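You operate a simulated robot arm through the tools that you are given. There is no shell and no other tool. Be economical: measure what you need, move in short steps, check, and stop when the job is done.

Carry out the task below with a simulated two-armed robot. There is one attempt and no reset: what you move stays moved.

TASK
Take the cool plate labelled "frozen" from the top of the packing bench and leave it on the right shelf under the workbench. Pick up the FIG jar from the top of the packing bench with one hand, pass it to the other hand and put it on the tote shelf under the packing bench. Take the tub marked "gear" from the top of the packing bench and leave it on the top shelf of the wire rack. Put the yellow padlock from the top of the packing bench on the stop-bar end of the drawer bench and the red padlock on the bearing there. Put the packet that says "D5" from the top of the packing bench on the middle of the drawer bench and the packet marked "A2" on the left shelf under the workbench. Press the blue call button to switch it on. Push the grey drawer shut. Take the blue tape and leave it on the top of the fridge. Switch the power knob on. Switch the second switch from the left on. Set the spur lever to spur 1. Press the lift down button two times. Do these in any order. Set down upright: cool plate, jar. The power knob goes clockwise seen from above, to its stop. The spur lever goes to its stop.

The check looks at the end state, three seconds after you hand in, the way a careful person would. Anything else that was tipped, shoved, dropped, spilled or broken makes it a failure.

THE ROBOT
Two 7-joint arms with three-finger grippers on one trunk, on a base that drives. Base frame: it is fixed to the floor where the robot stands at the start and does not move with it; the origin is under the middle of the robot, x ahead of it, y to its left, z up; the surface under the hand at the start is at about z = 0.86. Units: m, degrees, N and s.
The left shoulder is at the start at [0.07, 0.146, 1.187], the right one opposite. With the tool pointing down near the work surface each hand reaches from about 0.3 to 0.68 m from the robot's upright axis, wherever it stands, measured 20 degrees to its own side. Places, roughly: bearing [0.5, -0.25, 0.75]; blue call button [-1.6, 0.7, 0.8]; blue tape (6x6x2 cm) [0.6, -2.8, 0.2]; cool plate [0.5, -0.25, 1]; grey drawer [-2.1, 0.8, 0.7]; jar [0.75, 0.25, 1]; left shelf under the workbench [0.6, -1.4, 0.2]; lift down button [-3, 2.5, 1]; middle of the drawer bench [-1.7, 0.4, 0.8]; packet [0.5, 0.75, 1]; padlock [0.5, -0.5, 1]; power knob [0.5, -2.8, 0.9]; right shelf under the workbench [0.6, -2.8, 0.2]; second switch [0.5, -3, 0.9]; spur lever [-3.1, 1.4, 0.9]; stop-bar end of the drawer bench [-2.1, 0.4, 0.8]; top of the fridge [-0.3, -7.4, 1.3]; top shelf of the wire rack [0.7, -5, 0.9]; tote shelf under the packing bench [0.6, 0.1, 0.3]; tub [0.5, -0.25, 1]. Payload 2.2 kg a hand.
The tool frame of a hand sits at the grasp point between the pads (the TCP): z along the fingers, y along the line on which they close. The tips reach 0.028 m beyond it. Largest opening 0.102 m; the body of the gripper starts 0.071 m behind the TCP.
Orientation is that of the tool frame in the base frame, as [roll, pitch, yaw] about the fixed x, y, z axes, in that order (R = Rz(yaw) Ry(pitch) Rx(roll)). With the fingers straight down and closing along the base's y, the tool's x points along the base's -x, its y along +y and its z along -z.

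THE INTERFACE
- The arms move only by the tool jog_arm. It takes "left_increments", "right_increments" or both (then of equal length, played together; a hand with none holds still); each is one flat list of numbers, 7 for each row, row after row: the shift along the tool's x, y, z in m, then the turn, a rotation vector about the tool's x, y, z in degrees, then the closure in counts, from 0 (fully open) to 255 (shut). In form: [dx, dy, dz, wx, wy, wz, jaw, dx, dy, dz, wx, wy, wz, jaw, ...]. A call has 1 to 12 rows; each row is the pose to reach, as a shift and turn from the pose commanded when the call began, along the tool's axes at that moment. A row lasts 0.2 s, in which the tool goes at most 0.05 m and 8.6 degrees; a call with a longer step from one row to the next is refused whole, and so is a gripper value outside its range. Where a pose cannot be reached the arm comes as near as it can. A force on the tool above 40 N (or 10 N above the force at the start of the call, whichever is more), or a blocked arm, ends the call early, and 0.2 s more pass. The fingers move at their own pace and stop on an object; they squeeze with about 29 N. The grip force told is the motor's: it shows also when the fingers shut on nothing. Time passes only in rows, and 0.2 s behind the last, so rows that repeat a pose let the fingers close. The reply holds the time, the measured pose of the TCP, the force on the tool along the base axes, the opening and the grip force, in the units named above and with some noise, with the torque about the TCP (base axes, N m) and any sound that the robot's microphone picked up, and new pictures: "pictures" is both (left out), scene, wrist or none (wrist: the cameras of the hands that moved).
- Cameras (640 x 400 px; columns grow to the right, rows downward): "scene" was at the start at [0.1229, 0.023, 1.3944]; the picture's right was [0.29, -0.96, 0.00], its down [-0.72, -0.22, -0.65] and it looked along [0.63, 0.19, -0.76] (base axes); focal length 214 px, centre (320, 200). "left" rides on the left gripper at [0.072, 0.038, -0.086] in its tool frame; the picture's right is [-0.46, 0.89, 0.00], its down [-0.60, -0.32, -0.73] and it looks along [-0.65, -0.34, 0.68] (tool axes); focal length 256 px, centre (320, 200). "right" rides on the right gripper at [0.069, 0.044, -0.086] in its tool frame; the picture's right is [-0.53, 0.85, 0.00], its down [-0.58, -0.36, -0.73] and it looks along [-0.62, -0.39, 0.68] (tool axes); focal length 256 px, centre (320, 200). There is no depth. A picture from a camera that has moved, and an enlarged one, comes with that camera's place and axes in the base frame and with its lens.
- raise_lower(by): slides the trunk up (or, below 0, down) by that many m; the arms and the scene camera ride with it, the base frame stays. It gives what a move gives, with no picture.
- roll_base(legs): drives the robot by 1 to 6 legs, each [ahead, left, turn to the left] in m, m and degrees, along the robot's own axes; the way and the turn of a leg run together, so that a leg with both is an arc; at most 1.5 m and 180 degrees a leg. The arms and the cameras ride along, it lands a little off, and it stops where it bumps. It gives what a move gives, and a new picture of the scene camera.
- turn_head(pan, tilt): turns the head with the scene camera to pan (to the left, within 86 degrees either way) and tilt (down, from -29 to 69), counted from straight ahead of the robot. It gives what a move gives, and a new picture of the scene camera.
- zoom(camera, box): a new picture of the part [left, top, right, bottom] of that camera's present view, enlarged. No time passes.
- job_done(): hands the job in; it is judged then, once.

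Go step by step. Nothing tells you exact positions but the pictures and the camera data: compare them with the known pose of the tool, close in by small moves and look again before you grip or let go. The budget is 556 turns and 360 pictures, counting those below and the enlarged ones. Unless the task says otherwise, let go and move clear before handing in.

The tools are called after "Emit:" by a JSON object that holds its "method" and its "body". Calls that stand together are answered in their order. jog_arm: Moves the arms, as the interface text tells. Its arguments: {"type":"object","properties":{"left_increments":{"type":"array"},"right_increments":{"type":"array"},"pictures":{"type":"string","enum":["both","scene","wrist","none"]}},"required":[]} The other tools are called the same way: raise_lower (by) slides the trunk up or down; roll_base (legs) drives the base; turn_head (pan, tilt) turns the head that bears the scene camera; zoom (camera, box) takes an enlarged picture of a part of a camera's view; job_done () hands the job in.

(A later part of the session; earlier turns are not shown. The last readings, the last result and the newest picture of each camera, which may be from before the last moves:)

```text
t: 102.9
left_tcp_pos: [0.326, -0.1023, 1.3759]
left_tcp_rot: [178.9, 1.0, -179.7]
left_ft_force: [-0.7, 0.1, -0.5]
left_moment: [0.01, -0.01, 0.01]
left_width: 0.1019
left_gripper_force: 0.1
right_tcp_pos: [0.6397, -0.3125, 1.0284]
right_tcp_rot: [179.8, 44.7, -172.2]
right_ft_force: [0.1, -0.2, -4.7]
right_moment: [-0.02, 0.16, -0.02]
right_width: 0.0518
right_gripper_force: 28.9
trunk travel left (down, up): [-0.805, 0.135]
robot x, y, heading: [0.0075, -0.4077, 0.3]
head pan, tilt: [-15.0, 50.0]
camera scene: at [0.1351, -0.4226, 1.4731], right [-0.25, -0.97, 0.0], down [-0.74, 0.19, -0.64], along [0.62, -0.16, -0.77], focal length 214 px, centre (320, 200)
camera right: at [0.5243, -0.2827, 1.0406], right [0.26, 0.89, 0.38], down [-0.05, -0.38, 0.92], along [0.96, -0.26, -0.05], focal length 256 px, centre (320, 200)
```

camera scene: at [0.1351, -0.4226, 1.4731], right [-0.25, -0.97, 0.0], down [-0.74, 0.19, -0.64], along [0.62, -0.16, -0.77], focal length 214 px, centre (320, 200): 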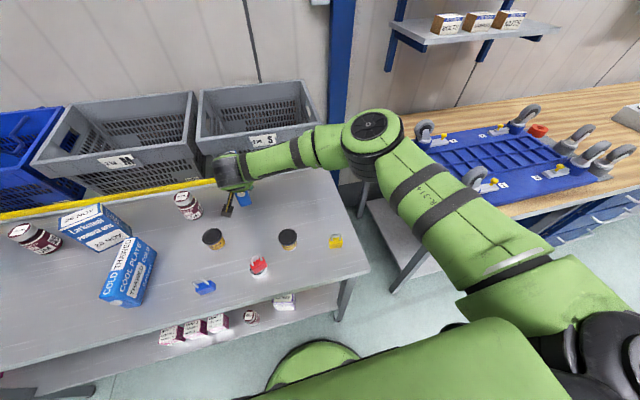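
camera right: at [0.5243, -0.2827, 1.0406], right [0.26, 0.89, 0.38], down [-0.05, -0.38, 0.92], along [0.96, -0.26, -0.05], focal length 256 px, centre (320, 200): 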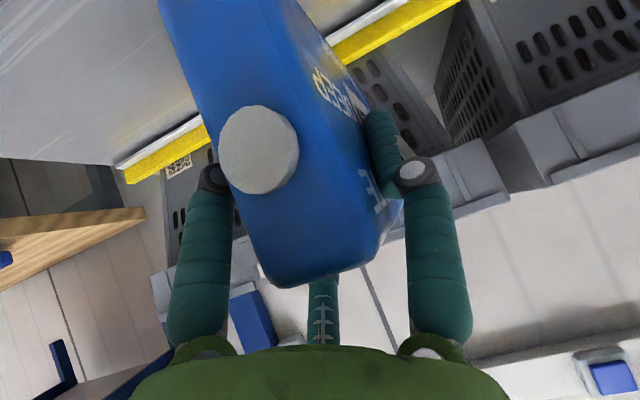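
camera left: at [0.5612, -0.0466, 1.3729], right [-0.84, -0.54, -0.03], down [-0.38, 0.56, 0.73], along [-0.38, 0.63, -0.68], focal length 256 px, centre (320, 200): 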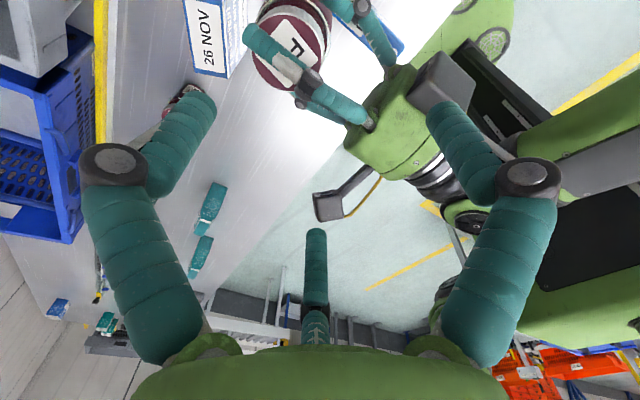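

Plate held (0.48 kg). Backing off and driving left to reach the A2 packet with the left hand.

Emit:
{"method": "raise_lower", "body": {"by": 0.05}}

Emit:
{"method": "roll_base", "body": {"legs": [[-0.42, 0, 0], [0, 0.85, 0]]}}

Emit:
{"method": "turn_head", "body": {"pan": 10, "tilt": 30}}

```text
t: 103.8
left_tcp_pos: [0.3266, -0.1024, 1.4271]
left_tcp_rot: [179.0, 1.0, -179.8]
left_ft_force: [0.1, -0.2, 1.1]
left_moment: [0.04, -0.02, 0.0]
left_width: 0.1018
left_gripper_force: 0.1
right_tcp_pos: [0.6396, -0.3118, 1.0774]
right_tcp_rot: [179.8, 44.8, -172.2]
right_ft_force: [1.0, 0.0, -4.7]
right_moment: [-0.05, 0.1, -0.02]
right_width: 0.0516
right_gripper_force: 29.1
trunk travel left (down, up): [-0.855, 0.085]
robot x, y, heading: [0.0142, -0.4039, 0.2]
head pan, tilt: [-15.0, 50.0]
```

```text
t: 110.5
left_tcp_pos: [-0.0898, 0.7445, 1.4286]
left_tcp_rot: [178.8, 1.0, 179.6]
left_ft_force: [-0.3, -0.7, -0.4]
left_moment: [0.04, 0.0, 0.01]
left_width: 0.102
left_gripper_force: 0.0
right_tcp_pos: [0.2217, 0.5309, 1.0787]
right_tcp_rot: [179.7, 44.7, -172.9]
right_ft_force: [-0.6, -0.4, -4.9]
right_moment: [-0.07, 0.13, -0.02]
right_width: 0.0515
right_gripper_force: 29.2
trunk travel left (down, up): [-0.855, 0.085]
robot x, y, heading: [-0.4102, 0.4494, -0.3]
head pan, tilt: [-15.0, 50.0]
camera scene: at [-0.2849, 0.426, 1.5232], right [-0.26, -0.96, 0.0], down [-0.74, 0.2, -0.64], along [0.62, -0.17, -0.77], focal length 214 px, centre (320, 200)
```

scene: 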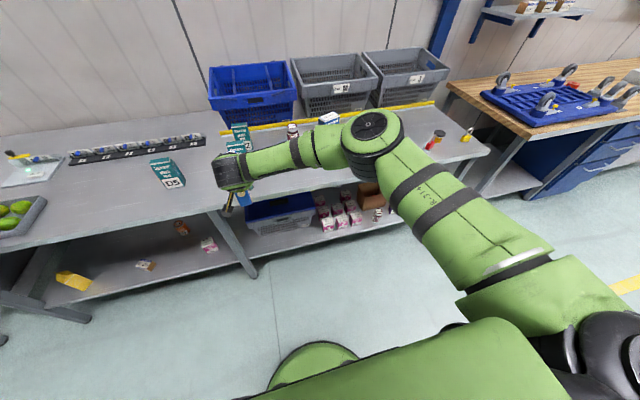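

```text
t: 111.4
left_tcp_pos: [-0.0885, 0.7465, 1.427]
left_tcp_rot: [178.9, 1.1, 179.8]
left_ft_force: [0.1, -0.5, -0.1]
left_moment: [0.02, 0.03, -0.03]
left_width: 0.1019
left_gripper_force: 0.1
right_tcp_pos: [0.2216, 0.5337, 1.0773]
right_tcp_rot: [179.8, 44.8, -172.9]
right_ft_force: [-0.6, 0.1, -5.2]
right_moment: [-0.07, 0.14, -0.02]
right_width: 0.0513
right_gripper_force: 28.4
trunk travel left (down, up): [-0.855, 0.085]
robot x, y, heading: [-0.4107, 0.4461, -0.5]
head pan, tilt: [10.0, 30.0]
camera scene: at [-0.27, 0.4633, 1.5527], right [0.17, -0.99, 0.0], down [-0.49, -0.08, -0.87], along [0.85, 0.14, -0.5], focal length 214 px, centre (320, 200)
```

scene: 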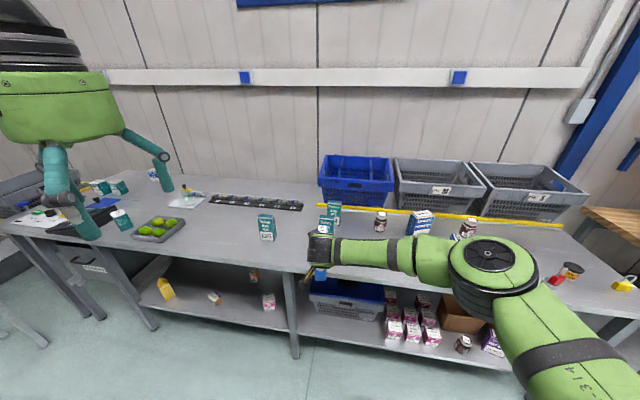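

Emit:
{"method": "jog_arm", "body": {"right_increments": [0.0124, -0.041, -0.0213, 0, 0, 0, 255, 0.0249, -0.082, -0.0426, 0, 0, 0, 255, 0.0373, -0.123, -0.064, 0, 0, 0, 255, 0.05, -0.1645, -0.085, 0, 0, 0, 255, 0.062, -0.206, -0.1066, 0, 0, 0, 255, 0.0746, -0.247, -0.128, 0, 0, 0, 255, 0.087, -0.288, -0.149, 0, 0, 0, 255, 0.0995, -0.329, -0.1705, 0, 0, 0, 255], "pictures": "none"}}

Emit:
{"method": "roll_base", "body": {"legs": [[0.42, 0, 0.5]]}}

```text
t: 113.2
left_tcp_pos: [-0.0932, 0.7421, 1.4299]
left_tcp_rot: [178.7, 1.1, 179.6]
left_ft_force: [-1.0, 0.3, -0.2]
left_moment: [0.01, -0.03, 0.02]
left_width: 0.1018
left_gripper_force: 0.0
right_tcp_pos: [0.0681, 0.1818, 1.1307]
right_tcp_rot: [179.7, 44.9, -173.0]
right_ft_force: [0.1, -0.6, -4.9]
right_moment: [-0.05, 0.15, -0.01]
right_width: 0.0517
right_gripper_force: 28.9
trunk travel left (down, up): [-0.855, 0.085]
robot x, y, heading: [-0.4101, 0.4469, -0.2]
head pan, tilt: [10.0, 30.0]
```

```text
t: 115.8
left_tcp_pos: [0.3255, 0.7461, 1.4278]
left_tcp_rot: [178.7, 1.1, 180.0]
left_ft_force: [0.5, 0.0, 0.1]
left_moment: [0.01, 0.0, -0.02]
left_width: 0.1023
left_gripper_force: 0.1
right_tcp_pos: [0.4889, 0.1854, 1.13]
right_tcp_rot: [179.6, 44.8, -172.7]
right_ft_force: [-0.2, 0.5, -4.4]
right_moment: [-0.08, 0.11, -0.01]
right_width: 0.0515
right_gripper_force: 29.3
trunk travel left (down, up): [-0.855, 0.085]
robot x, y, heading: [0.0114, 0.4483, -0.1]
head pan, tilt: [10.0, 30.0]
camera scene: at [0.1452, 0.4614, 1.553], right [0.17, -0.98, 0.0], down [-0.49, -0.09, -0.87], along [0.85, 0.15, -0.5], focal length 214 px, centre (320, 200)
```

scene: 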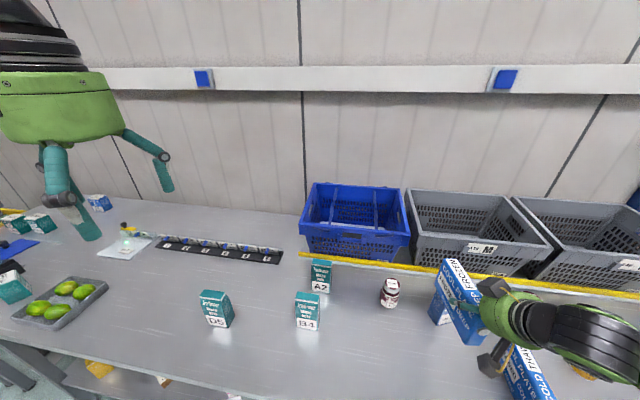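

Emit:
{"method": "zoom", "body": {"camera": "scene", "box": [180, 230, 420, 380]}}

```text
2.67 times, centred on (300, 305) of scene
camera zoom: at [0.1452, 0.4614, 1.553], right [0.17, -0.98, 0.0], down [-0.49, -0.09, -0.87], along [0.85, 0.15, -0.5], focal length 572 px, centre (373, -80)
```

zoom: 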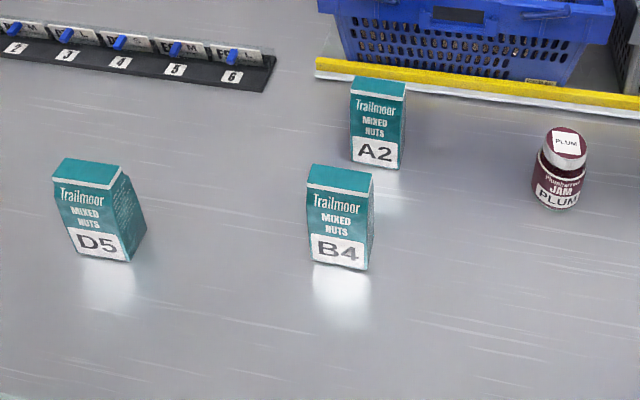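

A2's front face spans y≈0.515–0.581 at x≈0.656. Moving the left hand above it (yaw 150°) to measure thickness.

Emit:
{"method": "jog_arm", "body": {"left_increments": [-0.0275, -0.0198, 0.0308, 0, 0, 3, 0, -0.055, -0.0396, 0.0616, 0, 0, 6, 0, -0.0825, -0.0594, 0.0924, 0, 0, 9, 0, -0.11, -0.0792, 0.1232, 0, 0, 12, 0, -0.1375, -0.099, 0.154, 0, 0, 15, 0, -0.165, -0.1188, 0.1848, 0, 0, 18, 0, -0.1925, -0.1386, 0.2156, 0, 0, 21, 0, -0.22, -0.1584, 0.2464, 0, 0, 24, 0, -0.2475, -0.1782, 0.2772, 0, 0, 27, 0, -0.275, -0.198, 0.308, 0, 0, 30, 0], "pictures": "both"}}

```text
t: 118.0
left_tcp_pos: [0.6095, 0.5528, 1.1175]
left_tcp_rot: [178.4, 0.2, 149.8]
left_ft_force: [0.8, 0.5, 0.5]
left_moment: [0.01, 0.01, 0.0]
left_width: 0.102
left_gripper_force: 0.1
right_tcp_pos: [0.49, 0.1831, 1.1284]
right_tcp_rot: [179.6, 44.6, -172.8]
right_ft_force: [-0.2, 0.1, -4.9]
right_moment: [-0.03, 0.13, 0.02]
right_width: 0.0514
right_gripper_force: 29.2
trunk travel left (down, up): [-0.855, 0.085]
robot x, y, heading: [0.0094, 0.443, -0.3]
head pan, tilt: [10.0, 30.0]
camera scene: at [0.1496, 0.4593, 1.5526], right [0.17, -0.99, 0.0], down [-0.49, -0.08, -0.87], along [0.85, 0.15, -0.5], focal length 214 px, centre (320, 200)
camera left: at [0.5648, 0.6195, 1.205], right [0.85, 0.53, 0.03], down [0.35, -0.59, 0.72], along [0.4, -0.6, -0.69], focal length 256 px, centre (320, 200)
```

scene: 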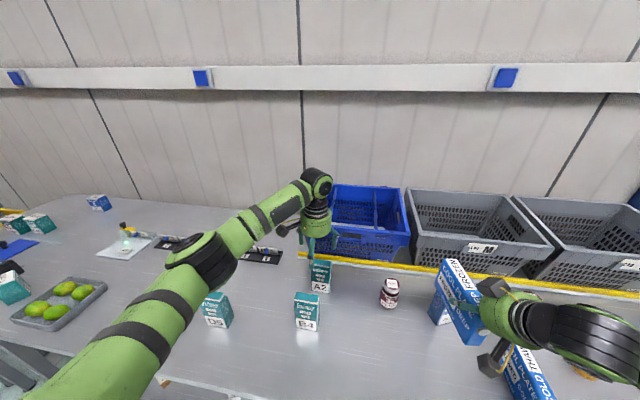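
left: 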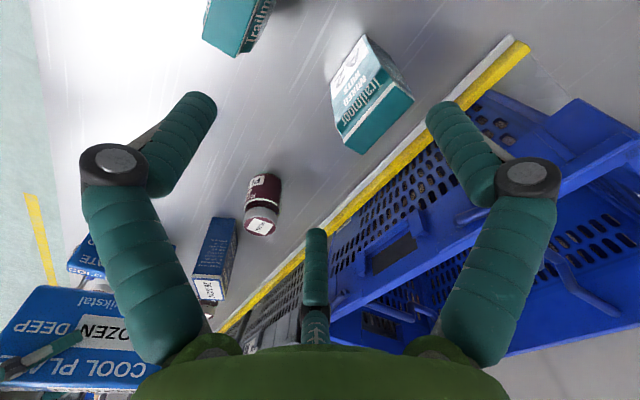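

Emit:
{"method": "zoom", "body": {"camera": "left", "box": [280, 0, 480, 170]}}

```text
2.35 times, centred on (380, 85) of left
camera zoom: at [0.5648, 0.6195, 1.205], right [0.85, 0.53, 0.03], down [0.35, -0.59, 0.72], along [0.4, -0.6, -0.69], focal length 602 px, centre (179, 471)
```

zoom: 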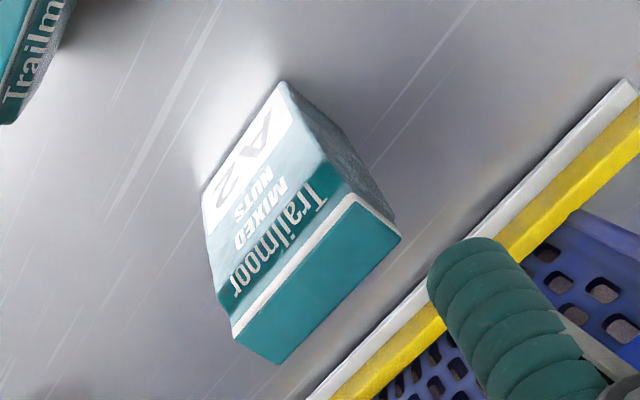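

A2 is about 0.065 × 0.042 × 0.14 m, centre (0.68, 0.549). I nudge the base forward for reach and align the left hand (one finger in front, pair behind).

Emit:
{"method": "roll_base", "body": {"legs": [[0.05, 0, 0]]}}

Emit:
{"method": "jog_arm", "body": {"left_increments": [-0.013, 0.008, 0, 0.8, 0, 3, 0, -0.026, 0.016, 0, 1.6, 0, 6, 0, -0.026, 0.016, 0, 1.6, 0, 6, 0], "pictures": "wrist"}}

```text
t: 119.0
left_tcp_pos: [0.6499, 0.5546, 1.1245]
left_tcp_rot: [178.4, 0.6, 149.8]
left_ft_force: [-1.4, -1.8, -0.5]
left_moment: [-0.01, -0.13, -0.01]
left_width: 0.1018
left_gripper_force: 0.0
right_tcp_pos: [0.5323, 0.184, 1.1327]
right_tcp_rot: [179.8, 45.2, -172.7]
right_ft_force: [-2.0, 0.9, -4.2]
right_moment: [-0.06, 0.08, -0.02]
right_width: 0.0515
right_gripper_force: 28.6
trunk travel left (down, up): [-0.855, 0.085]
robot x, y, heading: [0.0636, 0.448, 0.0]
head pan, tilt: [10.0, 30.0]
camera scene: at [0.1871, 0.4619, 1.554], right [0.17, -0.99, 0.0], down [-0.49, -0.09, -0.87], along [0.86, 0.15, -0.49], focal length 214 px, centre (320, 200)
```

scene: 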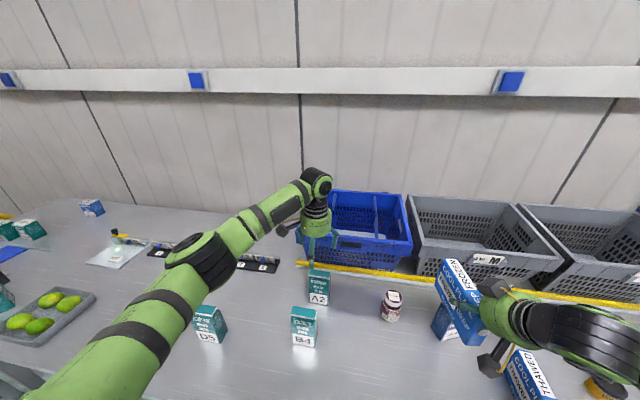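

```text
t: 119.8
left_tcp_pos: [0.6897, 0.5545, 1.1193]
left_tcp_rot: [-179.9, 0.2, 143.8]
left_ft_force: [0.4, 0.9, 0.3]
left_moment: [-0.02, 0.02, 0.02]
left_width: 0.102
left_gripper_force: 0.1
right_tcp_pos: [0.5416, 0.1847, 1.1289]
right_tcp_rot: [179.7, 44.6, -172.7]
right_ft_force: [0.3, -0.8, -4.8]
right_moment: [-0.06, 0.16, 0.02]
right_width: 0.0514
right_gripper_force: 29.0
trunk travel left (down, up): [-0.855, 0.085]
robot x, y, heading: [0.0614, 0.4478, 0.0]
head pan, tilt: [10.0, 30.0]
camera left: at [0.6537, 0.6277, 1.2051], right [0.9, 0.44, 0.0], down [0.3, -0.61, 0.73], along [0.32, -0.66, -0.68], focal length 256 px, centre (320, 200)
```

left: 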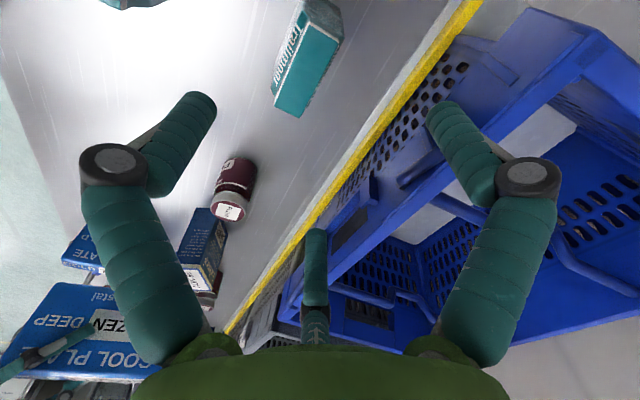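

Emit:
{"method": "jog_arm", "body": {"left_increments": [0, 0, 0.045, 0, 0, 0, 0, 0, 0, 0.085, 0, 0, 0, 0, 0, 0, 0.115, 0, 0, 0, 0, 0, 0, 0.135, 0, 0, 0, 0, 0, 0, 0.154, 0, 0, 0, 0], "pictures": "both"}}

Emit:
{"method": "zoom", "body": {"camera": "scene", "box": [240, 180, 400, 360]}}

```text
t: 121.0
left_tcp_pos: [0.6895, 0.5536, 0.9652]
left_tcp_rot: [-179.9, 0.2, 143.9]
left_ft_force: [1.1, 0.4, 0.6]
left_moment: [-0.05, -0.01, 0.03]
left_width: 0.1016
left_gripper_force: 0.1
right_tcp_pos: [0.5404, 0.1828, 1.1301]
right_tcp_rot: [179.7, 44.7, -172.8]
right_ft_force: [-0.2, 0.1, -3.8]
right_moment: [-0.09, 0.09, 0.06]
right_width: 0.0514
right_gripper_force: 29.0
trunk travel left (down, up): [-0.855, 0.085]
robot x, y, heading: [0.0602, 0.4509, 0.0]
head pan, tilt: [10.0, 30.0]
camera scene: at [0.1987, 0.4602, 1.5527], right [0.17, -0.99, 0.0], down [-0.49, -0.09, -0.87], along [0.85, 0.15, -0.5], focal length 214 px, centre (320, 200)
camera left: at [0.6531, 0.6265, 1.0515], right [0.9, 0.44, 0.0], down [0.3, -0.61, 0.73], along [0.32, -0.66, -0.68], focal length 256 px, centre (320, 200)
```

scene: 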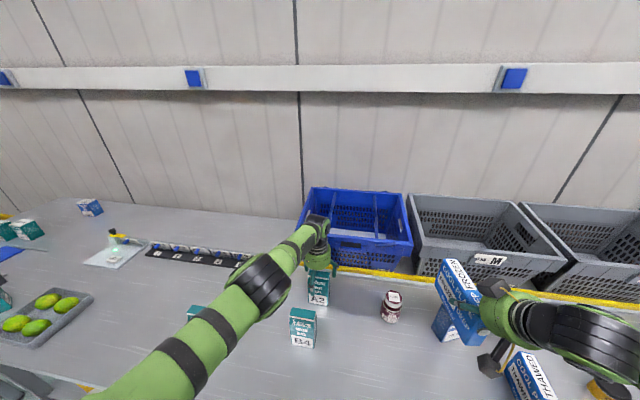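
left: 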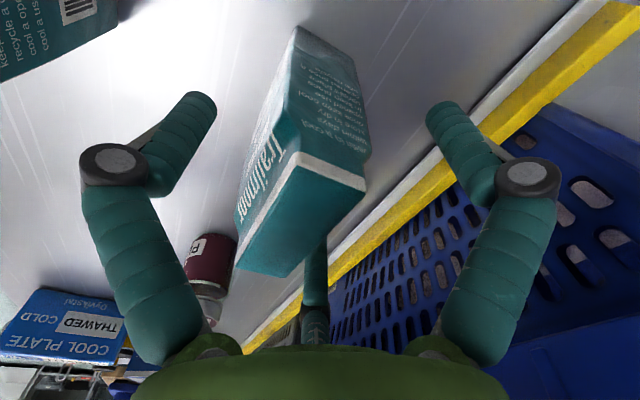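

```text
2.22 times, centred on (320, 270) of scene
camera zoom: at [0.1987, 0.4602, 1.5527], right [0.17, -0.99, 0.0], down [-0.49, -0.09, -0.87], along [0.85, 0.15, -0.5], focal length 477 px, centre (320, 44)
```

zoom: 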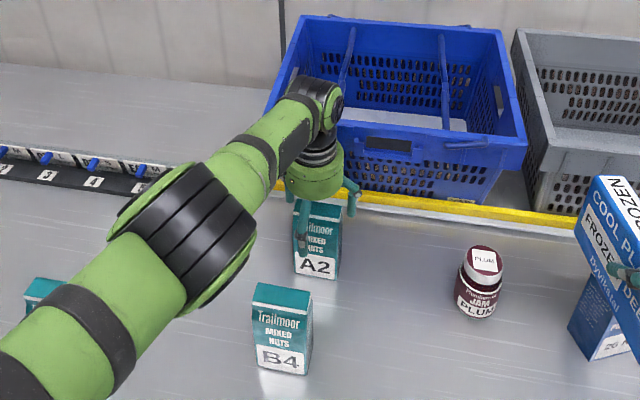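

Fingers straddle A2 without contact. Closing and lifting.

Emit:
{"method": "jog_arm", "body": {"left_increments": [0, 0, 0, 0, 0, 0, 60, 0, 0, 0, 0, 0, 0, 110, 0, 0, 0, 0, 0, 0, 255, 0, 0, 0, 0, 0, 0, 255, 0, 0, 0, 0, 0, 0, 255, 0, 0, -0.02, 0, 0, 0, 255, 0, 0, -0.06, 0, 0, 0, 255, 0, 0, -0.1, 0, 0, 0, 255, 0, 0, -0.14, 0, 0, 0, 255, 0, 0, -0.14, 0, 0, 0, 255], "pictures": "both"}}

```text
t: 123.2
left_tcp_pos: [0.7036, 0.5518, 1.1025]
left_tcp_rot: [-179.9, 0.2, 143.8]
left_ft_force: [0.1, 0.2, -1.4]
left_moment: [-0.01, 0.0, -0.01]
left_width: 0.0579
left_gripper_force: 29.6
left hand out of reach, approached as far as the arm can: row 7, 8, 9, 10
right_tcp_pos: [0.5404, 0.1837, 1.1289]
right_tcp_rot: [179.7, 44.8, -172.7]
right_ft_force: [0.0, 0.0, -5.2]
right_moment: [-0.05, 0.12, 0.03]
right_width: 0.0515
right_gripper_force: 29.1
trunk travel left (down, up): [-0.855, 0.085]
robot x, y, heading: [0.0598, 0.4514, -0.3]
head pan, tilt: [10.0, 30.0]
camera scene: at [0.1987, 0.4616, 1.5527], right [0.17, -0.99, 0.0], down [-0.49, -0.09, -0.87], along [0.85, 0.15, -0.5], focal length 214 px, centre (320, 200)
camera left: at [0.6674, 0.625, 1.1891], right [0.9, 0.44, 0.0], down [0.3, -0.61, 0.73], along [0.32, -0.66, -0.68], focal length 256 px, centre (320, 200)
```

scene: 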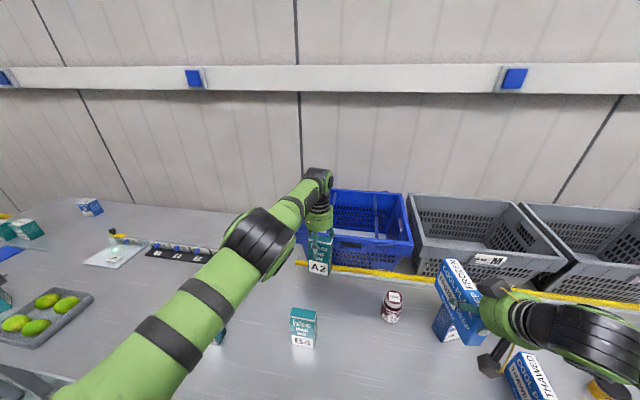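
left: 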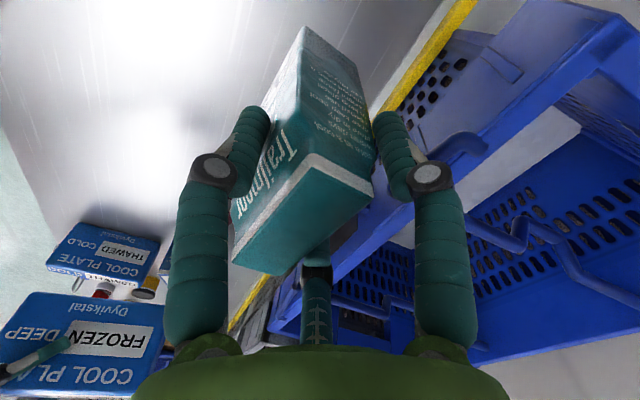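

Emit:
{"method": "raise_lower", "body": {"by": 0.085}}

Emit:
{"method": "roll_base", "body": {"legs": [[-0.5, 0, 0], [0, -1.0, 0], [0, -0.8, 0]]}}

Emit:
{"method": "turn_head", "body": {"pan": 0, "tilt": 35}}

```text
t: 124.4
left_tcp_pos: [0.7032, 0.5524, 1.1877]
left_tcp_rot: [-179.9, 0.2, 144.0]
left_ft_force: [0.9, -0.6, -2.8]
left_moment: [0.02, -0.02, -0.02]
left_width: 0.0581
left_gripper_force: 28.8
right_tcp_pos: [0.5409, 0.1842, 1.2134]
right_tcp_rot: [179.7, 44.7, -172.8]
right_ft_force: [-0.5, -1.4, -4.2]
right_moment: [-0.06, 0.13, -0.01]
right_width: 0.0514
right_gripper_force: 29.2
trunk travel left (down, up): [-0.94, 0.0]
robot x, y, heading: [0.0584, 0.4435, -0.1]
head pan, tilt: [10.0, 30.0]
```

```text
t: 136.0
left_tcp_pos: [0.229, -1.2314, 1.1881]
left_tcp_rot: [-179.9, 0.1, 145.7]
left_ft_force: [0.0, -0.4, -1.4]
left_moment: [-0.02, -0.07, 0.01]
left_width: 0.0579
left_gripper_force: 28.8
right_tcp_pos: [0.0786, -1.6028, 1.2144]
right_tcp_rot: [179.8, 44.7, -170.7]
right_ft_force: [0.4, 0.9, -4.2]
right_moment: [-0.04, 0.15, -0.01]
right_width: 0.0513
right_gripper_force: 28.8
trunk travel left (down, up): [-0.94, 0.0]
robot x, y, heading: [-0.4098, -1.3582, 1.7]
head pan, tilt: [10.0, 30.0]
camera scene: at [-0.2722, -1.337, 1.6377], right [0.2, -0.98, 0.0], down [-0.49, -0.1, -0.87], along [0.85, 0.18, -0.5], focal length 214 px, centre (320, 200)
```

scene: 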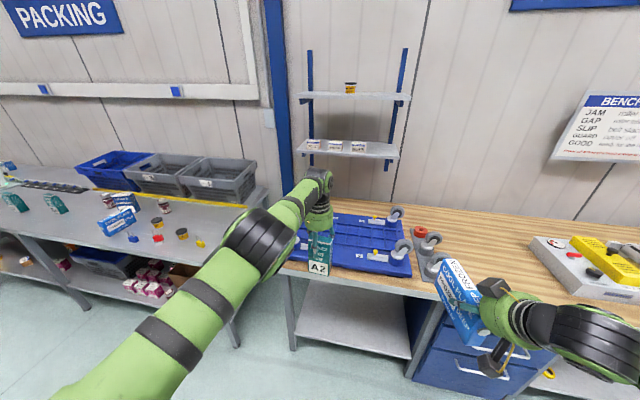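

```text
t: 136.7
left_tcp_pos: [0.2284, -1.231, 1.1872]
left_tcp_rot: [-180.0, 0.2, 145.6]
left_ft_force: [-0.2, -0.8, -0.6]
left_moment: [0.02, -0.04, 0.03]
left_width: 0.0581
left_gripper_force: 29.3
right_tcp_pos: [0.0786, -1.6046, 1.2138]
right_tcp_rot: [179.7, 44.7, -170.8]
right_ft_force: [0.1, -0.3, -4.6]
right_moment: [-0.1, 0.13, 0.01]
right_width: 0.0515
right_gripper_force: 29.6
trunk travel left (down, up): [-0.94, 0.0]
robot x, y, heading: [-0.4161, -1.3568, 1.9]
head pan, tilt: [0.0, 35.0]
camera scene: at [-0.2726, -1.3543, 1.63], right [0.03, -1.0, 0.0], down [-0.57, -0.02, -0.82], along [0.82, 0.03, -0.57], focal length 214 px, centre (320, 200)
```

scene: 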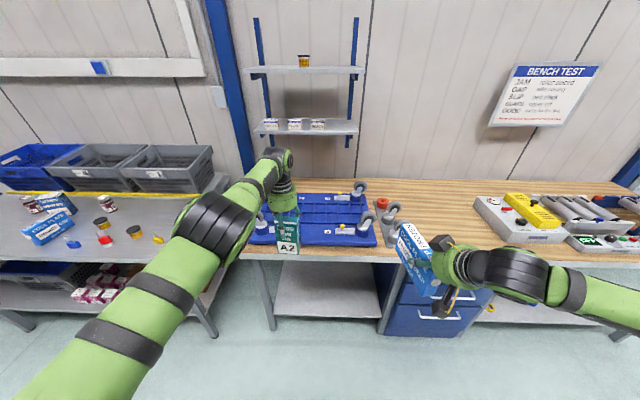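

The left shelf is empty (y≈−1.1…−1.7, x>0.44, z≈0.2). I tuck the right hand back, lower the trunk and then drive in with A2.

Emit:
{"method": "jog_arm", "body": {"right_increments": [0.022, 0.015, -0.022, 0, 0, 0, 255, 0.044, 0.03, -0.045, 0, 0, 0, 255, 0.066, 0.045, -0.067, 0, 0, 0, 255], "pictures": "none"}}

Emit:
{"method": "raise_lower", "body": {"by": -0.4}}

Emit:
{"method": "raise_lower", "body": {"by": -0.38}}

Emit:
{"method": "turn_head", "body": {"pan": 0, "tilt": 25}}

```text
t: 137.5
left_tcp_pos: [0.2315, -1.2306, 1.1874]
left_tcp_rot: [-179.9, 0.1, 145.7]
left_ft_force: [0.2, -0.6, -1.8]
left_moment: [0.0, 0.05, 0.06]
left_width: 0.058
left_gripper_force: 29.5
right_tcp_pos: [0.0445, -1.5904, 1.2048]
right_tcp_rot: [179.8, 44.6, -171.0]
right_ft_force: [0.0, -0.5, -4.8]
right_moment: [-0.07, 0.14, -0.01]
right_width: 0.0515
right_gripper_force: 29.3
right hand out of reach, approached as far as the arm can: row 2, 3
trunk travel left (down, up): [-0.94, 0.0]
robot x, y, heading: [-0.4088, -1.3587, 1.8]
head pan, tilt: [0.0, 35.0]
```

```text
t: 141.3
left_tcp_pos: [0.2276, -1.2315, 0.788]
left_tcp_rot: [-179.8, 0.1, 145.7]
left_ft_force: [-0.5, -0.1, -1.5]
left_moment: [0.04, -0.03, -0.03]
left_width: 0.0579
left_gripper_force: 28.9
right_tcp_pos: [0.0415, -1.5902, 0.8052]
right_tcp_rot: [179.7, 44.8, -170.8]
right_ft_force: [0.1, -0.5, -5.2]
right_moment: [-0.07, 0.15, -0.02]
right_width: 0.0514
right_gripper_force: 28.4
trunk travel left (down, up): [-0.54, 0.4]
robot x, y, heading: [-0.4105, -1.3612, 1.9]
head pan, tilt: [0.0, 35.0]
```

```text
t: 145.0
left_tcp_pos: [0.228, -1.2312, 0.4085]
left_tcp_rot: [-179.9, 0.2, 145.7]
left_ft_force: [0.0, 0.0, -1.5]
left_moment: [0.01, -0.02, -0.02]
left_width: 0.0581
left_gripper_force: 29.2
right_tcp_pos: [0.0421, -1.5916, 0.4272]
right_tcp_rot: [179.7, 44.8, -170.8]
right_ft_force: [0.3, 0.8, -4.2]
right_moment: [-0.03, 0.1, -0.01]
right_width: 0.0513
right_gripper_force: 28.8
trunk travel left (down, up): [-0.16, 0.78]
robot x, y, heading: [-0.4106, -1.3607, 1.6]
head pan, tilt: [0.0, 35.0]
```

```text
t: 145.7
left_tcp_pos: [0.2276, -1.2317, 0.407]
left_tcp_rot: [-179.9, 0.3, 145.8]
left_ft_force: [0.5, -1.0, -1.3]
left_moment: [0.02, 0.03, 0.01]
left_width: 0.0583
left_gripper_force: 28.8
right_tcp_pos: [0.0416, -1.5911, 0.4268]
right_tcp_rot: [179.7, 44.7, -170.8]
right_ft_force: [0.1, 0.0, -4.4]
right_moment: [-0.06, 0.11, 0.03]
right_width: 0.0516
right_gripper_force: 29.3
trunk travel left (down, up): [-0.16, 0.78]
robot x, y, heading: [-0.4115, -1.3576, 1.7]
head pan, tilt: [0.0, 25.0]
camera scene: at [-0.2692, -1.3543, 0.8656], right [0.03, -1.0, 0.0], down [-0.42, -0.01, -0.91], along [0.91, 0.03, -0.42], focal length 214 px, centre (320, 200)
```

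scene: 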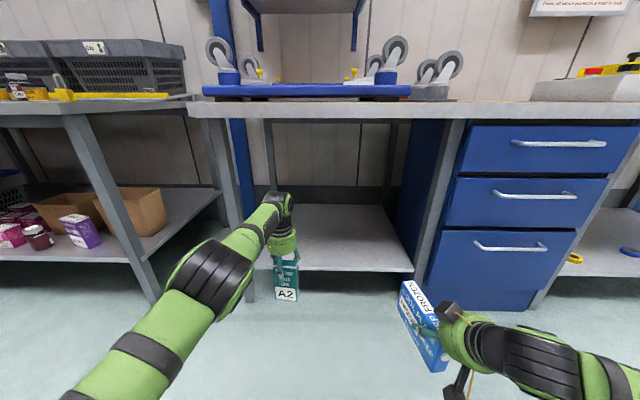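

Emit:
{"method": "roll_base", "body": {"legs": [[0, -0.03, -1.7], [0.29, 0, 0]]}}

```text
t: 148.1
left_tcp_pos: [0.5205, -1.2826, 0.408]
left_tcp_rot: [-179.9, 0.2, 143.7]
left_ft_force: [-0.1, -0.3, -1.3]
left_moment: [0.03, -0.03, 0.0]
left_width: 0.0581
left_gripper_force: 29.0
right_tcp_pos: [0.3217, -1.6373, 0.4254]
right_tcp_rot: [179.7, 44.6, -172.8]
right_ft_force: [-0.5, 0.0, -5.3]
right_moment: [-0.06, 0.15, 0.03]
right_width: 0.0517
right_gripper_force: 28.8
trunk travel left (down, up): [-0.16, 0.78]
robot x, y, heading: [-0.1233, -1.3882, -0.3]
head pan, tilt: [0.0, 25.0]
camera scene: at [0.0191, -1.3894, 0.8657], right [0.0, -1.0, 0.0], down [-0.42, 0.0, -0.91], along [0.91, 0.0, -0.42], focal length 214 px, centre (320, 200)
```

scene: 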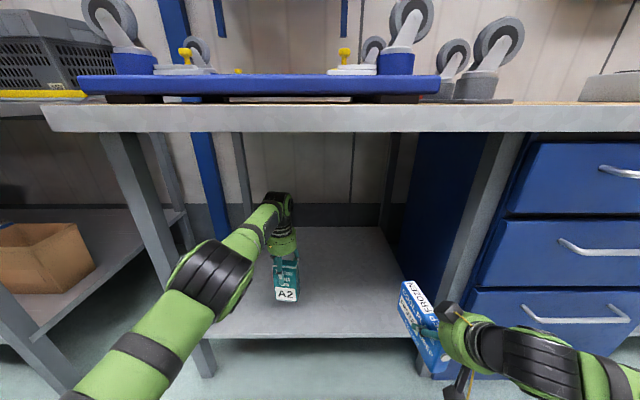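

Emit:
{"method": "raise_lower", "body": {"by": -0.08}}

Emit:
{"method": "jog_arm", "body": {"left_increments": [0, 0, 0.005, 0, 0, 0, 255, 0, 0, 0.01, 0, 0, 0, 255], "pictures": "both"}}

```text
t: 149.3
left_tcp_pos: [0.5215, -1.2852, 0.3289]
left_tcp_rot: [-180.0, 0.2, 143.7]
left_ft_force: [-0.3, -0.4, -0.3]
left_moment: [-0.01, 0.0, 0.02]
left_width: 0.0579
left_gripper_force: 29.3
right_tcp_pos: [0.3211, -1.6373, 0.3455]
right_tcp_rot: [179.7, 44.7, -172.9]
right_ft_force: [0.3, 0.0, -4.7]
right_moment: [-0.04, 0.14, -0.01]
right_width: 0.0515
right_gripper_force: 29.2
trunk travel left (down, up): [-0.08, 0.86]
robot x, y, heading: [-0.119, -1.3927, -0.0]
head pan, tilt: [0.0, 25.0]
```

```text
t: 149.9
left_tcp_pos: [0.52, -1.2848, 0.3275]
left_tcp_rot: [179.6, 0.7, 143.7]
left_ft_force: [-6.0, 2.0, 32.0]
left_moment: [0.01, 0.52, -0.07]
left_width: 0.0582
left_gripper_force: 28.7
right_tcp_pos: [0.32, -1.6373, 0.348]
right_tcp_rot: [179.7, 45.0, -172.9]
right_ft_force: [0.2, -0.5, -5.2]
right_moment: [-0.06, 0.11, -0.03]
right_width: 0.0516
right_gripper_force: 29.2
trunk travel left (down, up): [-0.08, 0.86]
robot x, y, heading: [-0.1228, -1.385, -0.3]
head pan, tilt: [0.0, 25.0]
camera scene: at [0.0153, -1.3898, 0.7871], right [0.0, -1.0, 0.0], down [-0.42, 0.0, -0.91], along [0.91, 0.0, -0.42], focal length 214 px, centre (320, 200)
camera left: at [0.4845, -1.211, 0.412], right [0.9, 0.44, 0.01], down [0.29, -0.61, 0.74], along [0.33, -0.66, -0.68], focal length 256 px, centre (320, 200)
```

scene: 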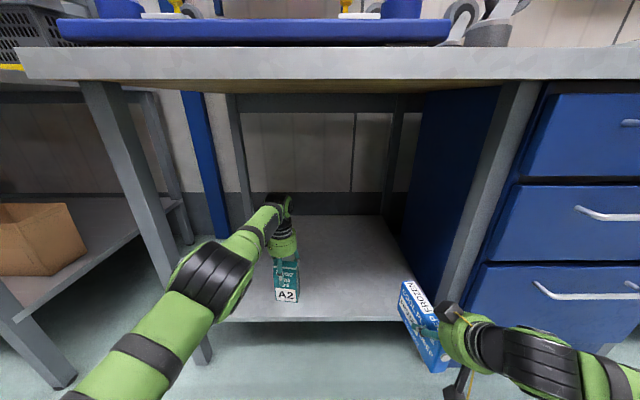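
left: 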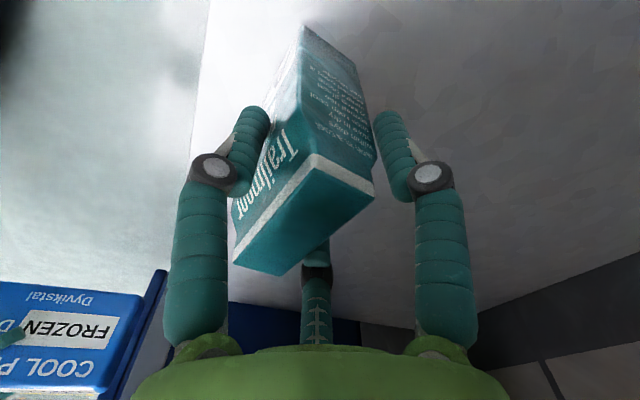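

A2 is on the shelf. Relaxing, opening and lifting off.

Emit:
{"method": "jog_arm", "body": {"left_increments": [0, 0, -0.007, 0, 0, 0, 255, 0, 0, -0.008, 0, 0, 0, 105, 0, 0, -0.008, 0, 0, 0, 95, 0, 0, -0.008, 0, 0, 0, 50, 0, 0, -0.008, 0, 0, 0, 0, 0, 0, -0.008, 0, 0, 0, 0, 0, 0, -0.05, 0, 0, 0, 0, 0, 0, -0.09, 0, 0, 0, 0, 0, 0, -0.12, 0, 0, 0, 0], "pictures": "both"}}

```text
t: 151.9
left_tcp_pos: [0.5119, -1.2808, 0.437]
left_tcp_rot: [-180.0, 0.1, 143.6]
left_ft_force: [0.7, 0.5, -0.2]
left_moment: [-0.02, 0.03, -0.01]
left_width: 0.1019
left_gripper_force: 0.0
left hand out of reach, approached as far as the arm can: row 8, 9
right_tcp_pos: [0.3221, -1.6364, 0.3447]
right_tcp_rot: [179.7, 44.6, -172.8]
right_ft_force: [-0.3, 0.2, -5.4]
right_moment: [-0.07, 0.07, -0.02]
right_width: 0.0515
right_gripper_force: 28.6
trunk travel left (down, up): [-0.08, 0.86]
robot x, y, heading: [-0.1199, -1.3873, -0.0]
head pan, tilt: [0.0, 25.0]
camera scene: at [0.0191, -1.3893, 0.7856], right [0.0, -1.0, 0.0], down [-0.42, 0.0, -0.91], along [0.91, 0.0, -0.42], focal length 214 px, centre (320, 200)
camera left: at [0.4766, -1.2081, 0.5223], right [0.9, 0.44, 0.0], down [0.3, -0.61, 0.73], along [0.32, -0.66, -0.68], focal length 256 px, centre (320, 200)
```

scene: 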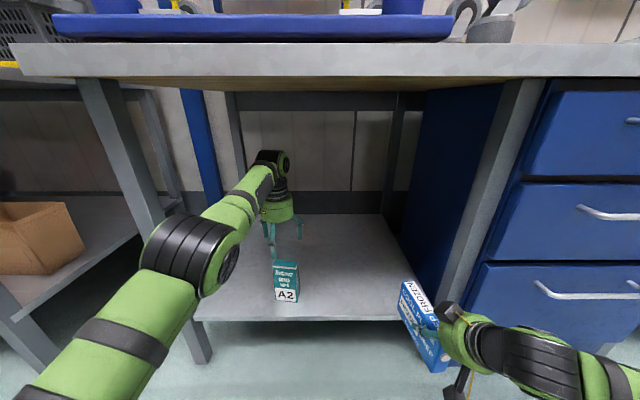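
left: 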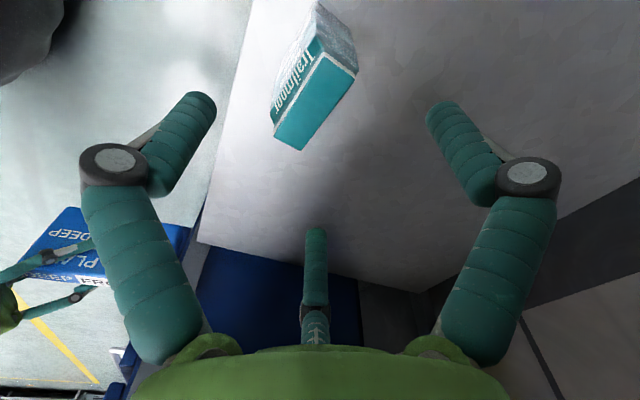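

A2 placed. Backing out and driving to the right shelf.

Emit:
{"method": "roll_base", "body": {"legs": [[-0.4, 0, 0], [0, -1.2, 0]]}}

```text
t: 160.2
left_tcp_pos: [0.1035, -2.5048, 0.436]
left_tcp_rot: [-180.0, 0.2, 143.6]
left_ft_force: [-0.9, -0.3, -0.2]
left_moment: [0.01, 0.0, 0.0]
left_width: 0.102
left_gripper_force: 0.0
right_tcp_pos: [-0.0869, -2.8601, 0.3448]
right_tcp_rot: [179.7, 44.7, -172.9]
right_ft_force: [0.3, 0.0, -4.6]
right_moment: [-0.06, 0.09, 0.0]
right_width: 0.0513
right_gripper_force: 28.5
trunk travel left (down, up): [-0.08, 0.86]
robot x, y, heading: [-0.5287, -2.6129, -0.2]
head pan, tilt: [0.0, 25.0]
camera scene: at [-0.3897, -2.6122, 0.7857], right [-0.01, -1.0, 0.0], down [-0.42, 0.0, -0.91], along [0.91, 0.0, -0.42], focal length 214 px, centre (320, 200)
```

scene: 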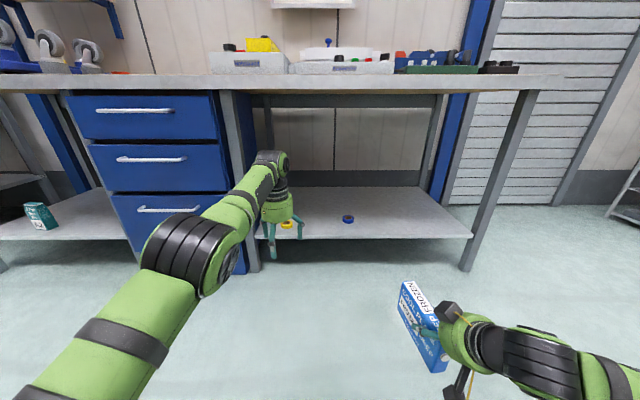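

Blue tape at ≈(0.577, −2.757); I will set the plate at ≈(0.53, −2.98). Extending the right hand and driving in.

Emit:
{"method": "jog_arm", "body": {"right_increments": [-0.0286, -0.0177, 0.0289, 0, 0, 0, 255, -0.0572, -0.0354, 0.0578, 0, 0, 0, 255, -0.0857, -0.053, 0.0866, 0, 0, 0, 255, -0.1143, -0.0707, 0.1155, 0, 0, 0, 255], "pictures": "none"}}

Emit:
{"method": "roll_base", "body": {"legs": [[0, -0.08, 0.2], [0.45, 0, 0]]}}

```text
t: 161.2
left_tcp_pos: [0.1043, -2.5044, 0.4363]
left_tcp_rot: [-179.9, 0.2, 143.8]
left_ft_force: [-0.8, -0.1, 0.2]
left_moment: [-0.03, 0.0, 0.0]
left_width: 0.1021
left_gripper_force: 0.0
right_tcp_pos: [0.0822, -2.9093, 0.3417]
right_tcp_rot: [179.7, 44.6, -172.9]
right_ft_force: [-0.3, 0.0, -4.8]
right_moment: [-0.07, 0.13, -0.01]
right_width: 0.0516
right_gripper_force: 29.1
trunk travel left (down, up): [-0.08, 0.86]
robot x, y, heading: [-0.5289, -2.6111, -0.5]
head pan, tilt: [0.0, 25.0]
```

```text
t: 164.6
left_tcp_pos: [0.5549, -2.5807, 0.4375]
left_tcp_rot: [-179.9, 0.2, 143.9]
left_ft_force: [-0.3, -0.2, -0.9]
left_moment: [0.0, 0.03, 0.02]
left_width: 0.1021
left_gripper_force: 0.1
right_tcp_pos: [0.5348, -2.9855, 0.3425]
right_tcp_rot: [179.7, 44.6, -172.5]
right_ft_force: [-0.2, -0.3, -5.2]
right_moment: [-0.04, 0.14, 0.02]
right_width: 0.0516
right_gripper_force: 29.0
trunk travel left (down, up): [-0.08, 0.86]
robot x, y, heading: [-0.0803, -2.6918, 0.2]
head pan, tilt: [0.0, 25.0]
camera scene: at [0.0621, -2.692, 0.7857], right [0.0, -1.0, 0.0], down [-0.42, 0.0, -0.91], along [0.91, 0.0, -0.42], focal length 214 px, centre (320, 200)
```

scene: 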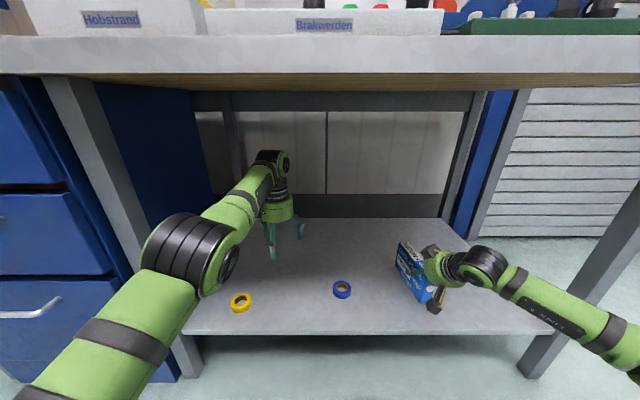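

Emit:
{"method": "jog_arm", "body": {"right_increments": [0.0142, 0, 0.0141, 0, 0, 0, 255, 0.0284, 0, 0.0281, 0, 0, 0, 255, 0.0327, 0, 0.0323, 0, 0, 0, 255], "pictures": "wrist"}}

Emit:
{"method": "zoom", "body": {"camera": "scene", "box": [360, 220, 480, 340]}}

```text
t: 165.4
left_tcp_pos: [0.5539, -2.5816, 0.4363]
left_tcp_rot: [-179.9, 0.2, 144.0]
left_ft_force: [0.5, -0.3, -0.1]
left_moment: [-0.02, -0.03, -0.04]
left_width: 0.1019
left_gripper_force: 0.1
right_tcp_pos: [0.5346, -2.9869, 0.2952]
right_tcp_rot: [179.6, 44.6, -172.5]
right_ft_force: [0.0, -0.2, -4.3]
right_moment: [-0.05, 0.12, 0.01]
right_width: 0.0515
right_gripper_force: 28.7
trunk travel left (down, up): [-0.08, 0.86]
robot x, y, heading: [-0.0787, -2.6922, -0.0]
head pan, tilt: [0.0, 25.0]
camera right: at [0.4205, -2.9562, 0.3089], right [0.26, 0.89, 0.38], down [-0.05, -0.38, 0.92], along [0.96, -0.26, -0.05], focal length 256 px, centre (320, 200)
```

right: 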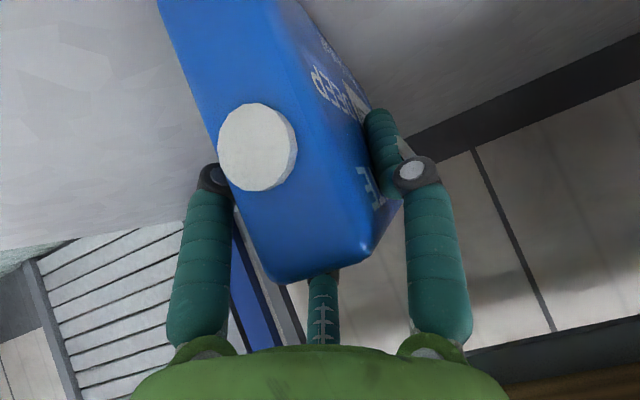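

```text
3.33 times, centred on (420, 280) of scene
camera zoom: at [0.0622, -2.692, 0.7857], right [0.0, -1.0, 0.0], down [-0.42, 0.0, -0.91], along [0.91, 0.0, -0.42], focal length 715 px, centre (-13, -67)
```

zoom: 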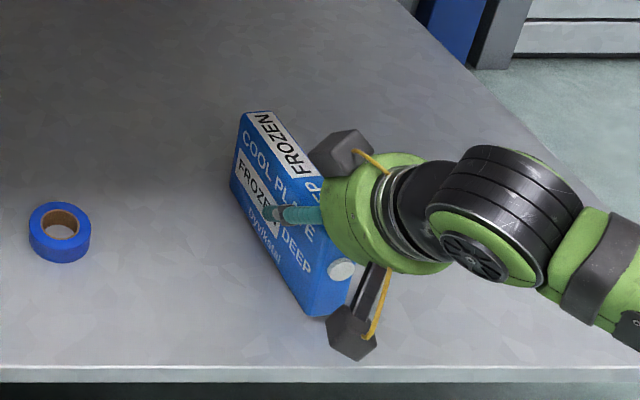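

Emit:
{"method": "jog_arm", "body": {"right_increments": [0.0021, 0, 0.0021, 0, 0, 0, 255, 0.0043, 0, 0.0042, 0, 0, 0, 255, 0.0064, 0, 0.0063, 0, 0, 0, 255], "pictures": "none"}}

```text
t: 166.2
left_tcp_pos: [0.554, -2.5825, 0.4385]
left_tcp_rot: [-179.9, 0.3, 144.0]
left_ft_force: [0.2, -0.5, -0.1]
left_moment: [0.02, -0.02, -0.02]
left_width: 0.1021
left_gripper_force: 0.1
right_tcp_pos: [0.534, -2.9867, 0.2918]
right_tcp_rot: [179.6, 45.1, -172.5]
right_ft_force: [-3.7, 0.1, 6.8]
right_moment: [0.38, -0.78, 0.1]
right_width: 0.0515
right_gripper_force: 28.7
trunk travel left (down, up): [-0.08, 0.86]
robot x, y, heading: [-0.0778, -2.6916, 0.2]
head pan, tilt: [0.0, 25.0]
```

Emit:
{"method": "jog_arm", "body": {"right_increments": [0.0, 0, 0.0, 0, -1.5, 0, 255, 0.0021, 0, 0.0021, 0, -3, 0, 255, 0.0021, 0, 0.0021, 0, -3, 0, 255], "pictures": "none"}}

```text
t: 167.0
left_tcp_pos: [0.5542, -2.5812, 0.4391]
left_tcp_rot: [-180.0, 0.5, 144.0]
left_ft_force: [-0.1, 1.2, 0.0]
left_moment: [-0.02, 0.0, 0.0]
left_width: 0.102
left_gripper_force: 0.0
right_tcp_pos: [0.5354, -2.986, 0.2894]
right_tcp_rot: [179.8, 48.2, -172.5]
right_ft_force: [-3.6, -1.7, 18.6]
right_moment: [0.29, -0.17, -0.07]
right_width: 0.0518
right_gripper_force: 29.0
trunk travel left (down, up): [-0.08, 0.86]
robot x, y, heading: [-0.0782, -2.6912, 0.2]
head pan, tilt: [0.0, 25.0]
```

Emit:
{"method": "jog_arm", "body": {"right_increments": [-0.001, 0, -0.001, 0, 0, 0, 255, -0.002, 0, -0.002, 0, 0, 0, 120, -0.002, 0, -0.002, 0, 0, 0, 108, -0.002, 0, -0.002, 0, 0, 0, 60, -0.002, 0, -0.002, 0, 0, 0, 0, -0.002, 0, -0.002, 0, 0, 0, 0], "pictures": "wrist"}}

Emit:
{"method": "zoom", "body": {"camera": "scene", "box": [360, 220, 480, 340]}}

```text
t: 168.4
left_tcp_pos: [0.5545, -2.5808, 0.4366]
left_tcp_rot: [-179.9, 0.2, 144.0]
left_ft_force: [0.5, 0.7, -0.2]
left_moment: [0.01, -0.03, 0.01]
left_width: 0.1021
left_gripper_force: 0.0
right_tcp_pos: [0.5337, -2.9856, 0.288]
right_tcp_rot: [179.8, 47.7, -172.5]
right_ft_force: [-0.3, -0.3, -0.9]
right_moment: [0.0, 0.0, 0.01]
right_width: 0.1019
right_gripper_force: 0.1
trunk travel left (down, up): [-0.08, 0.86]
robot x, y, heading: [-0.0805, -2.6903, 0.3]
head pan, tilt: [0.0, 25.0]
camera right: at [0.4187, -2.9565, 0.2956], right [0.24, 0.88, 0.4], down [-0.1, -0.39, 0.92], along [0.96, -0.26, 0.0], focal length 256 px, centre (320, 200)
```

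right: 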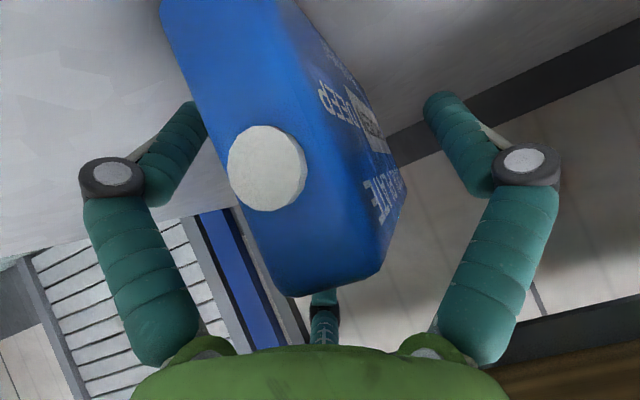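

```text
3.33 times, centred on (420, 280) of scene
camera zoom: at [0.0617, -2.6918, 0.7858], right [0.0, -1.0, 0.0], down [-0.42, 0.0, -0.91], along [0.91, 0.0, -0.42], focal length 715 px, centre (-13, -67)
```

zoom: 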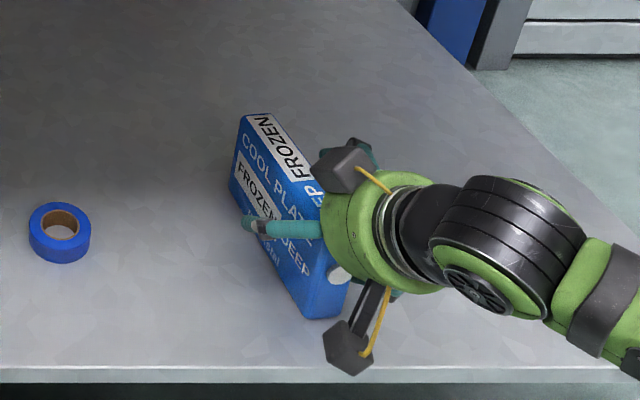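

Emit:
{"method": "jog_arm", "body": {"right_increments": [0, 0, -0.03, 0, 0, 0, 0, 0, 0, -0.07, 0, 0, 0, 0, 0, 0, -0.11, 0, 0, 0, 0, 0, 0, -0.15, 0, 0, 0, 0], "pictures": "scene"}}

Emit:
{"method": "zoom", "body": {"camera": "left", "box": [0, 0, 640, 400]}}

```text
t: 169.4
left_tcp_pos: [0.554, -2.5821, 0.4357]
left_tcp_rot: [-179.8, 0.1, 144.1]
left_ft_force: [-0.4, 0.3, 0.3]
left_moment: [-0.05, 0.0, -0.03]
left_width: 0.1019
left_gripper_force: 0.1
right_tcp_pos: [0.4223, -2.9992, 0.3882]
right_tcp_rot: [179.6, 47.6, -172.5]
right_ft_force: [0.2, -0.2, -1.1]
right_moment: [-0.01, 0.0, 0.01]
right_width: 0.102
right_gripper_force: 0.1
trunk travel left (down, up): [-0.08, 0.86]
robot x, y, heading: [-0.081, -2.6932, -0.0]
head pan, tilt: [0.0, 25.0]
camera scene: at [0.0617, -2.6918, 0.7858], right [0.0, -1.0, 0.0], down [-0.42, 0.0, -0.91], along [0.91, 0.0, -0.42], focal length 214 px, centre (320, 200)
```

scene: 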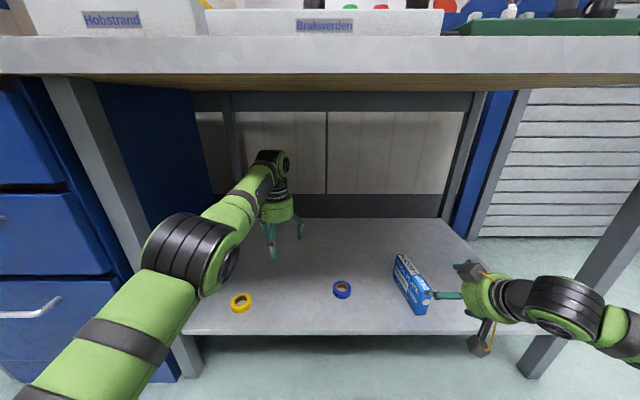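

```text
1.00 times, centred on (320, 200) of left (not enlarged: the box is as wide or as high as the picture)
camera zoom: at [0.5187, -2.5082, 0.5228], right [0.9, 0.44, 0.0], down [0.3, -0.61, 0.73], along [0.33, -0.66, -0.68], focal length 256 px, centre (320, 200)
```

zoom: 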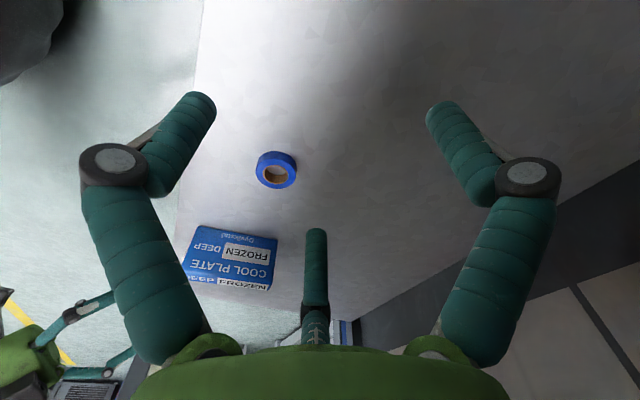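

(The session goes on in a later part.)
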